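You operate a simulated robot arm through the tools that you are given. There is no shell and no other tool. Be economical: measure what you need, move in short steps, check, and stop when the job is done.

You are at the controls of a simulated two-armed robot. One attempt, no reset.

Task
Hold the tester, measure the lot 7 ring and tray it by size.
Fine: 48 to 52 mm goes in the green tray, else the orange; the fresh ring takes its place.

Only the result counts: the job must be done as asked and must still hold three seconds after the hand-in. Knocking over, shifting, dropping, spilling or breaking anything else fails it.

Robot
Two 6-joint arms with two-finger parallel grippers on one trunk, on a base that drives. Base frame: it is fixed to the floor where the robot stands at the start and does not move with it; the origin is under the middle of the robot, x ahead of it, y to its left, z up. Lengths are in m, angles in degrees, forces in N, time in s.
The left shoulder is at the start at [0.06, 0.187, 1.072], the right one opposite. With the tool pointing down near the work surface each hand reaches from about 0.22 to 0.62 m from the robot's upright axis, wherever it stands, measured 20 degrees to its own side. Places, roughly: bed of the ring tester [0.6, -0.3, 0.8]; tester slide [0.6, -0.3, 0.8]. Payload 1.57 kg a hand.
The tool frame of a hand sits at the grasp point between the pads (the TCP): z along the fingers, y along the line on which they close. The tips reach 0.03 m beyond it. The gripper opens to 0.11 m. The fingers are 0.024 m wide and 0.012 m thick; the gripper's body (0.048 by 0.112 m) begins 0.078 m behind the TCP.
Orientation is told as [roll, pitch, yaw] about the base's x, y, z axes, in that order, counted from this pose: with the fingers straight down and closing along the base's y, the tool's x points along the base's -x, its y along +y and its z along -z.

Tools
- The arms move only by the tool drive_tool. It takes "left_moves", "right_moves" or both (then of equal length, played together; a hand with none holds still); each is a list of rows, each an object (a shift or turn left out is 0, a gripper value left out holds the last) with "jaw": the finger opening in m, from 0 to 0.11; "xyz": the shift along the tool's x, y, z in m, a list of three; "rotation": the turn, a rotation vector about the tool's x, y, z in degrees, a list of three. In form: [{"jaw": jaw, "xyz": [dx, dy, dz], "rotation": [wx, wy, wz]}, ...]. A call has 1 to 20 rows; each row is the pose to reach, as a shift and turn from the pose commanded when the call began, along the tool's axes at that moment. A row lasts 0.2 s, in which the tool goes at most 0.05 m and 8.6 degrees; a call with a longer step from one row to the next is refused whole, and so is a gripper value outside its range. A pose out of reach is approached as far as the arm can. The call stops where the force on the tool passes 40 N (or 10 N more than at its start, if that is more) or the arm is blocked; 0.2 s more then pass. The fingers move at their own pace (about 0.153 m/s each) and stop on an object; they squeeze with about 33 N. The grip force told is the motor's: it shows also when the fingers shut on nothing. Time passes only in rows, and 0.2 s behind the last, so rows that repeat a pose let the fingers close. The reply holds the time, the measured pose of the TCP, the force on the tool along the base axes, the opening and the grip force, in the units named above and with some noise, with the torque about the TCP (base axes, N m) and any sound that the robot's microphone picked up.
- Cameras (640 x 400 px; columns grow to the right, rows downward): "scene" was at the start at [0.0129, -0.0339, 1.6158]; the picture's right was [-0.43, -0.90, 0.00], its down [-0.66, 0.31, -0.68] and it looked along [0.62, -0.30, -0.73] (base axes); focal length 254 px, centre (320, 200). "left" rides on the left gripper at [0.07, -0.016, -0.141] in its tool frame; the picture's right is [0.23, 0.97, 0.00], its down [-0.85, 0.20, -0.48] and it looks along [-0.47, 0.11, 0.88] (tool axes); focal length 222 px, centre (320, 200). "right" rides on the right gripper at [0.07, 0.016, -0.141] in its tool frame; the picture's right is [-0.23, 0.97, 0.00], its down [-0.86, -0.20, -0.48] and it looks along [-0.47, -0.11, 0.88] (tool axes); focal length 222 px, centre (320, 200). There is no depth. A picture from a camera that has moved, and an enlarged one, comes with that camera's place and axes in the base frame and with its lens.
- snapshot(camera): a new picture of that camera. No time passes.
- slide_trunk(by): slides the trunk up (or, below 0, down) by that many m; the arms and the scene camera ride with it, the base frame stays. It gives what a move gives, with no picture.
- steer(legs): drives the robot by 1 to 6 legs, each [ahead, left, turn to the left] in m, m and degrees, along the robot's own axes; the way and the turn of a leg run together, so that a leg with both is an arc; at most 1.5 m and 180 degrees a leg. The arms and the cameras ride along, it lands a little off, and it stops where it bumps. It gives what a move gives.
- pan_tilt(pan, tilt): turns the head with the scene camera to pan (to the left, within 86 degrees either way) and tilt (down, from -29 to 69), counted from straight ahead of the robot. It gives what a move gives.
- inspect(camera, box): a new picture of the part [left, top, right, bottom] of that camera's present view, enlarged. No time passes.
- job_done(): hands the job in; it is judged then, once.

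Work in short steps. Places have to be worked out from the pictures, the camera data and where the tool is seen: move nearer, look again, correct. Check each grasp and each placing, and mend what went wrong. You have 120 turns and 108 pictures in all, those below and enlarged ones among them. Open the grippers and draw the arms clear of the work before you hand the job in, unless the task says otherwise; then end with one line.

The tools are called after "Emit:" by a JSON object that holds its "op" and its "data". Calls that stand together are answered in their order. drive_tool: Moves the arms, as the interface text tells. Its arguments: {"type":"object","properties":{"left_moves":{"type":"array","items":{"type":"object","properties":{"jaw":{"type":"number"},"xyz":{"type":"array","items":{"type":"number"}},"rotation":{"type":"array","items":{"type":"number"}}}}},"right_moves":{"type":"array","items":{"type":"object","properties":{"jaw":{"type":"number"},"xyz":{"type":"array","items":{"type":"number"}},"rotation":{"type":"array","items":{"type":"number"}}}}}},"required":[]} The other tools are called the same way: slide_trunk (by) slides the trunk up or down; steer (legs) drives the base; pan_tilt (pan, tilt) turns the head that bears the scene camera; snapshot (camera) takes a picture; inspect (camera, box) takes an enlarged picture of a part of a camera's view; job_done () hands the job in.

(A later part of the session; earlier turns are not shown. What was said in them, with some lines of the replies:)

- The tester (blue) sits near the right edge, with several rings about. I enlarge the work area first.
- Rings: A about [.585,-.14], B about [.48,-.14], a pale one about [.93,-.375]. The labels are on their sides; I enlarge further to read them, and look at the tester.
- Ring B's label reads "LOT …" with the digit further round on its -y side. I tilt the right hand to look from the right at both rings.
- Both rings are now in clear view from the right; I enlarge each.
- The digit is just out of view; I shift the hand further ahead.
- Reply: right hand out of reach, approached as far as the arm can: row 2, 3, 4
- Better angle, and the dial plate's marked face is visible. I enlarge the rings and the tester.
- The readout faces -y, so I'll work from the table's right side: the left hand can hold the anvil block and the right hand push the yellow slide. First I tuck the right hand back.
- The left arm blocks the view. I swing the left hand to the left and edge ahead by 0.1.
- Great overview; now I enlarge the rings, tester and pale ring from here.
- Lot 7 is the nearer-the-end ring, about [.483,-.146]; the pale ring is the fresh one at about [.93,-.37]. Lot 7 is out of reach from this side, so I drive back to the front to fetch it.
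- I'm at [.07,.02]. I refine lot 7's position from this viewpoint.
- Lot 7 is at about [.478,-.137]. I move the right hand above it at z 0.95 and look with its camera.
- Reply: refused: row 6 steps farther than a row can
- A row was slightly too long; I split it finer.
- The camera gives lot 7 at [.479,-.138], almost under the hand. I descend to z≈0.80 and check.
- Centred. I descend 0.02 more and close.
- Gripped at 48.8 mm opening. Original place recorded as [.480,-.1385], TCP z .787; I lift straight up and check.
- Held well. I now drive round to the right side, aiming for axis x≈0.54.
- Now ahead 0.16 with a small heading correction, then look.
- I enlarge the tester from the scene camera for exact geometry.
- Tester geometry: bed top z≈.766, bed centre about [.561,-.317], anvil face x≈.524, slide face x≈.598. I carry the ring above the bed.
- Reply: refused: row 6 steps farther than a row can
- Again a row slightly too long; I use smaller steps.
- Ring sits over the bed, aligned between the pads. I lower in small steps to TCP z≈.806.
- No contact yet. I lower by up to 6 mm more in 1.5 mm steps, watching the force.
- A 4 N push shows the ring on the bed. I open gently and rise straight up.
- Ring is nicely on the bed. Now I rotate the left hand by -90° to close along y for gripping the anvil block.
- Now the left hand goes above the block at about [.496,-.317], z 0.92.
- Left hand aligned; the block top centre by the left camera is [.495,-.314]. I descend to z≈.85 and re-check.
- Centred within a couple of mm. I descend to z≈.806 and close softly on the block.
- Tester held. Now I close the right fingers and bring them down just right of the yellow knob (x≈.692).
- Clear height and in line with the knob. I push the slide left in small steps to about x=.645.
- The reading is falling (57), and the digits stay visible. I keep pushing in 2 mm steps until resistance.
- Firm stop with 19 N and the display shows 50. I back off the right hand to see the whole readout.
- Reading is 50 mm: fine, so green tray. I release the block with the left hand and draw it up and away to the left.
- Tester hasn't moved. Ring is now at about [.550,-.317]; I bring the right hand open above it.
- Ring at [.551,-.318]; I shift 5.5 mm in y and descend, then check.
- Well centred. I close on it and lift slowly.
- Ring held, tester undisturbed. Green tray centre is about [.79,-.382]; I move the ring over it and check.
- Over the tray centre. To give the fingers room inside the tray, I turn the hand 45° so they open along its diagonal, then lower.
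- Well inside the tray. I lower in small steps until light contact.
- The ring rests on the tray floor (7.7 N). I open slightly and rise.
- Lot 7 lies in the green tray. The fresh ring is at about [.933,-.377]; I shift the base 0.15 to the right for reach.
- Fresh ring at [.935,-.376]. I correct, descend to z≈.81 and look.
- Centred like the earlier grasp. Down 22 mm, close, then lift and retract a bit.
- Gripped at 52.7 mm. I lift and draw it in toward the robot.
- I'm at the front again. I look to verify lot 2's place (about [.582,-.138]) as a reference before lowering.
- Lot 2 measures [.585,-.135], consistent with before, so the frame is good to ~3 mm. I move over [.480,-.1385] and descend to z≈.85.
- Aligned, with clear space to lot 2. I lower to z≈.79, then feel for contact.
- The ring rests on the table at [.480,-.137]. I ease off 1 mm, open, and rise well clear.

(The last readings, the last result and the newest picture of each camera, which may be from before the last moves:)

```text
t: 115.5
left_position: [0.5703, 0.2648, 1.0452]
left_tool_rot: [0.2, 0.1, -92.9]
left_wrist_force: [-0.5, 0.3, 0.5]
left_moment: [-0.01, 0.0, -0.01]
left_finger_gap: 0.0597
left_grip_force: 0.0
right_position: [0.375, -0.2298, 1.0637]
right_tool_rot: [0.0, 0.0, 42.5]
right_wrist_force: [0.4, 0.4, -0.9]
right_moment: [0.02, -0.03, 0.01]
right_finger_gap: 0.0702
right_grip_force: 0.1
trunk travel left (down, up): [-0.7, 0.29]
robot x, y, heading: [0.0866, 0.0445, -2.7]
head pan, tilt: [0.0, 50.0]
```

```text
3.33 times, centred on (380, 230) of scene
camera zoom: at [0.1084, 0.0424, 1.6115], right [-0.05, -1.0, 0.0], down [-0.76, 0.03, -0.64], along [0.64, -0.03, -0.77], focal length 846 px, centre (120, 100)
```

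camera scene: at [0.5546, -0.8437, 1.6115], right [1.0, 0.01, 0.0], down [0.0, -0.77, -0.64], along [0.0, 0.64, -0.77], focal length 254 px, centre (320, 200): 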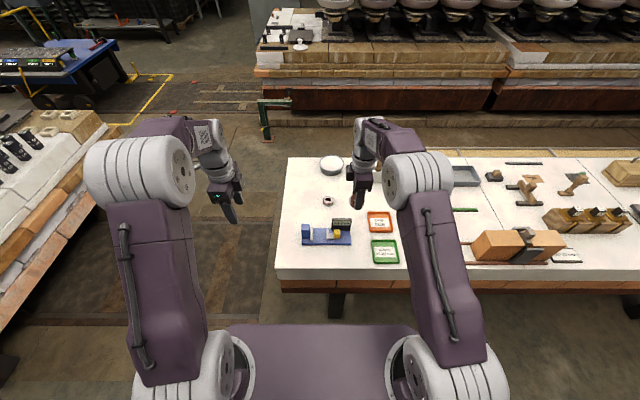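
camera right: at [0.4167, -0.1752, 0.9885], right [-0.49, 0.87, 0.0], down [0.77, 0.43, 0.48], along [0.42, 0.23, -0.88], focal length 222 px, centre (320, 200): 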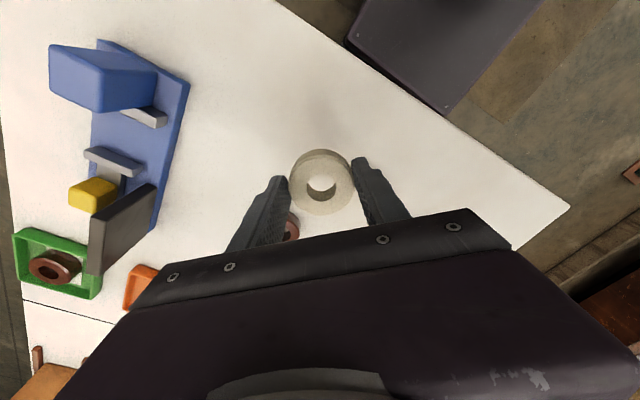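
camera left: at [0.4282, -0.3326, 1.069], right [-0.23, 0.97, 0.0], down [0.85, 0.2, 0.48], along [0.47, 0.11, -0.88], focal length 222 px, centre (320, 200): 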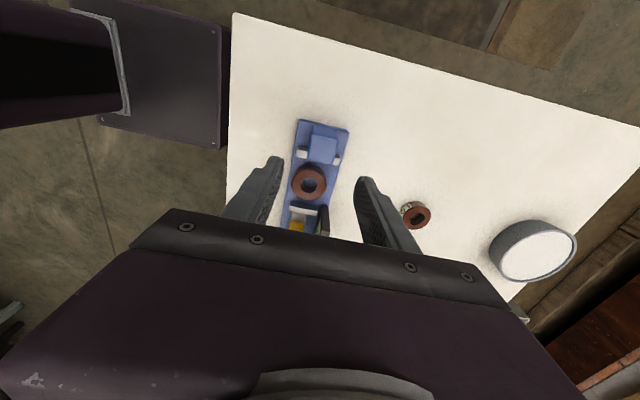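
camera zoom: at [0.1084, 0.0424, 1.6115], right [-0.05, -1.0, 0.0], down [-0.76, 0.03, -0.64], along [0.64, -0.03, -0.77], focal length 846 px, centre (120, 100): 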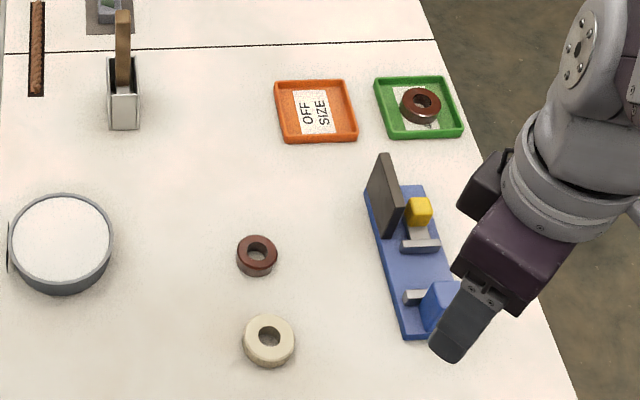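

Everything stands as wanted: lot 7 in the green tray, the fresh ring in its place, lot 2 and tester unmoved. I open both grippers fully before handing in.

Emit:
{"op": "drive_tool", "data": {"right_moves": [{"jaw": 0.11}, {"jaw": 0.11}], "left_moves": [{"jaw": 0.11}, {"jaw": 0.11}]}}

Emit:
{"op": "job_done", "data": {}}

```text
t: 116.1
left_position: [0.57, 0.2665, 1.0452]
left_tool_rot: [0.2, 0.1, -92.9]
left_wrist_force: [0.4, -0.1, 0.1]
left_moment: [0.0, -0.03, -0.01]
left_finger_gap: 0.1103
left_grip_force: 0.1
right_position: [0.377, -0.2296, 1.0641]
right_tool_rot: [0.0, 0.1, 42.4]
right_wrist_force: [0.0, 0.1, 0.1]
right_moment: [0.02, -0.02, -0.02]
right_finger_gap: 0.1101
right_grip_force: 0.0
trunk travel left (down, up): [-0.7, 0.29]
robot x, y, heading: [0.0939, 0.0411, -2.7]
head pan, tilt: [0.0, 50.0]
```

```text
The job is handed in.
```

The lot 7 ring measured 50 mm with the tester held, so it is in the green tray; the fresh ring now sits in lot 7's old place, within a few mm.
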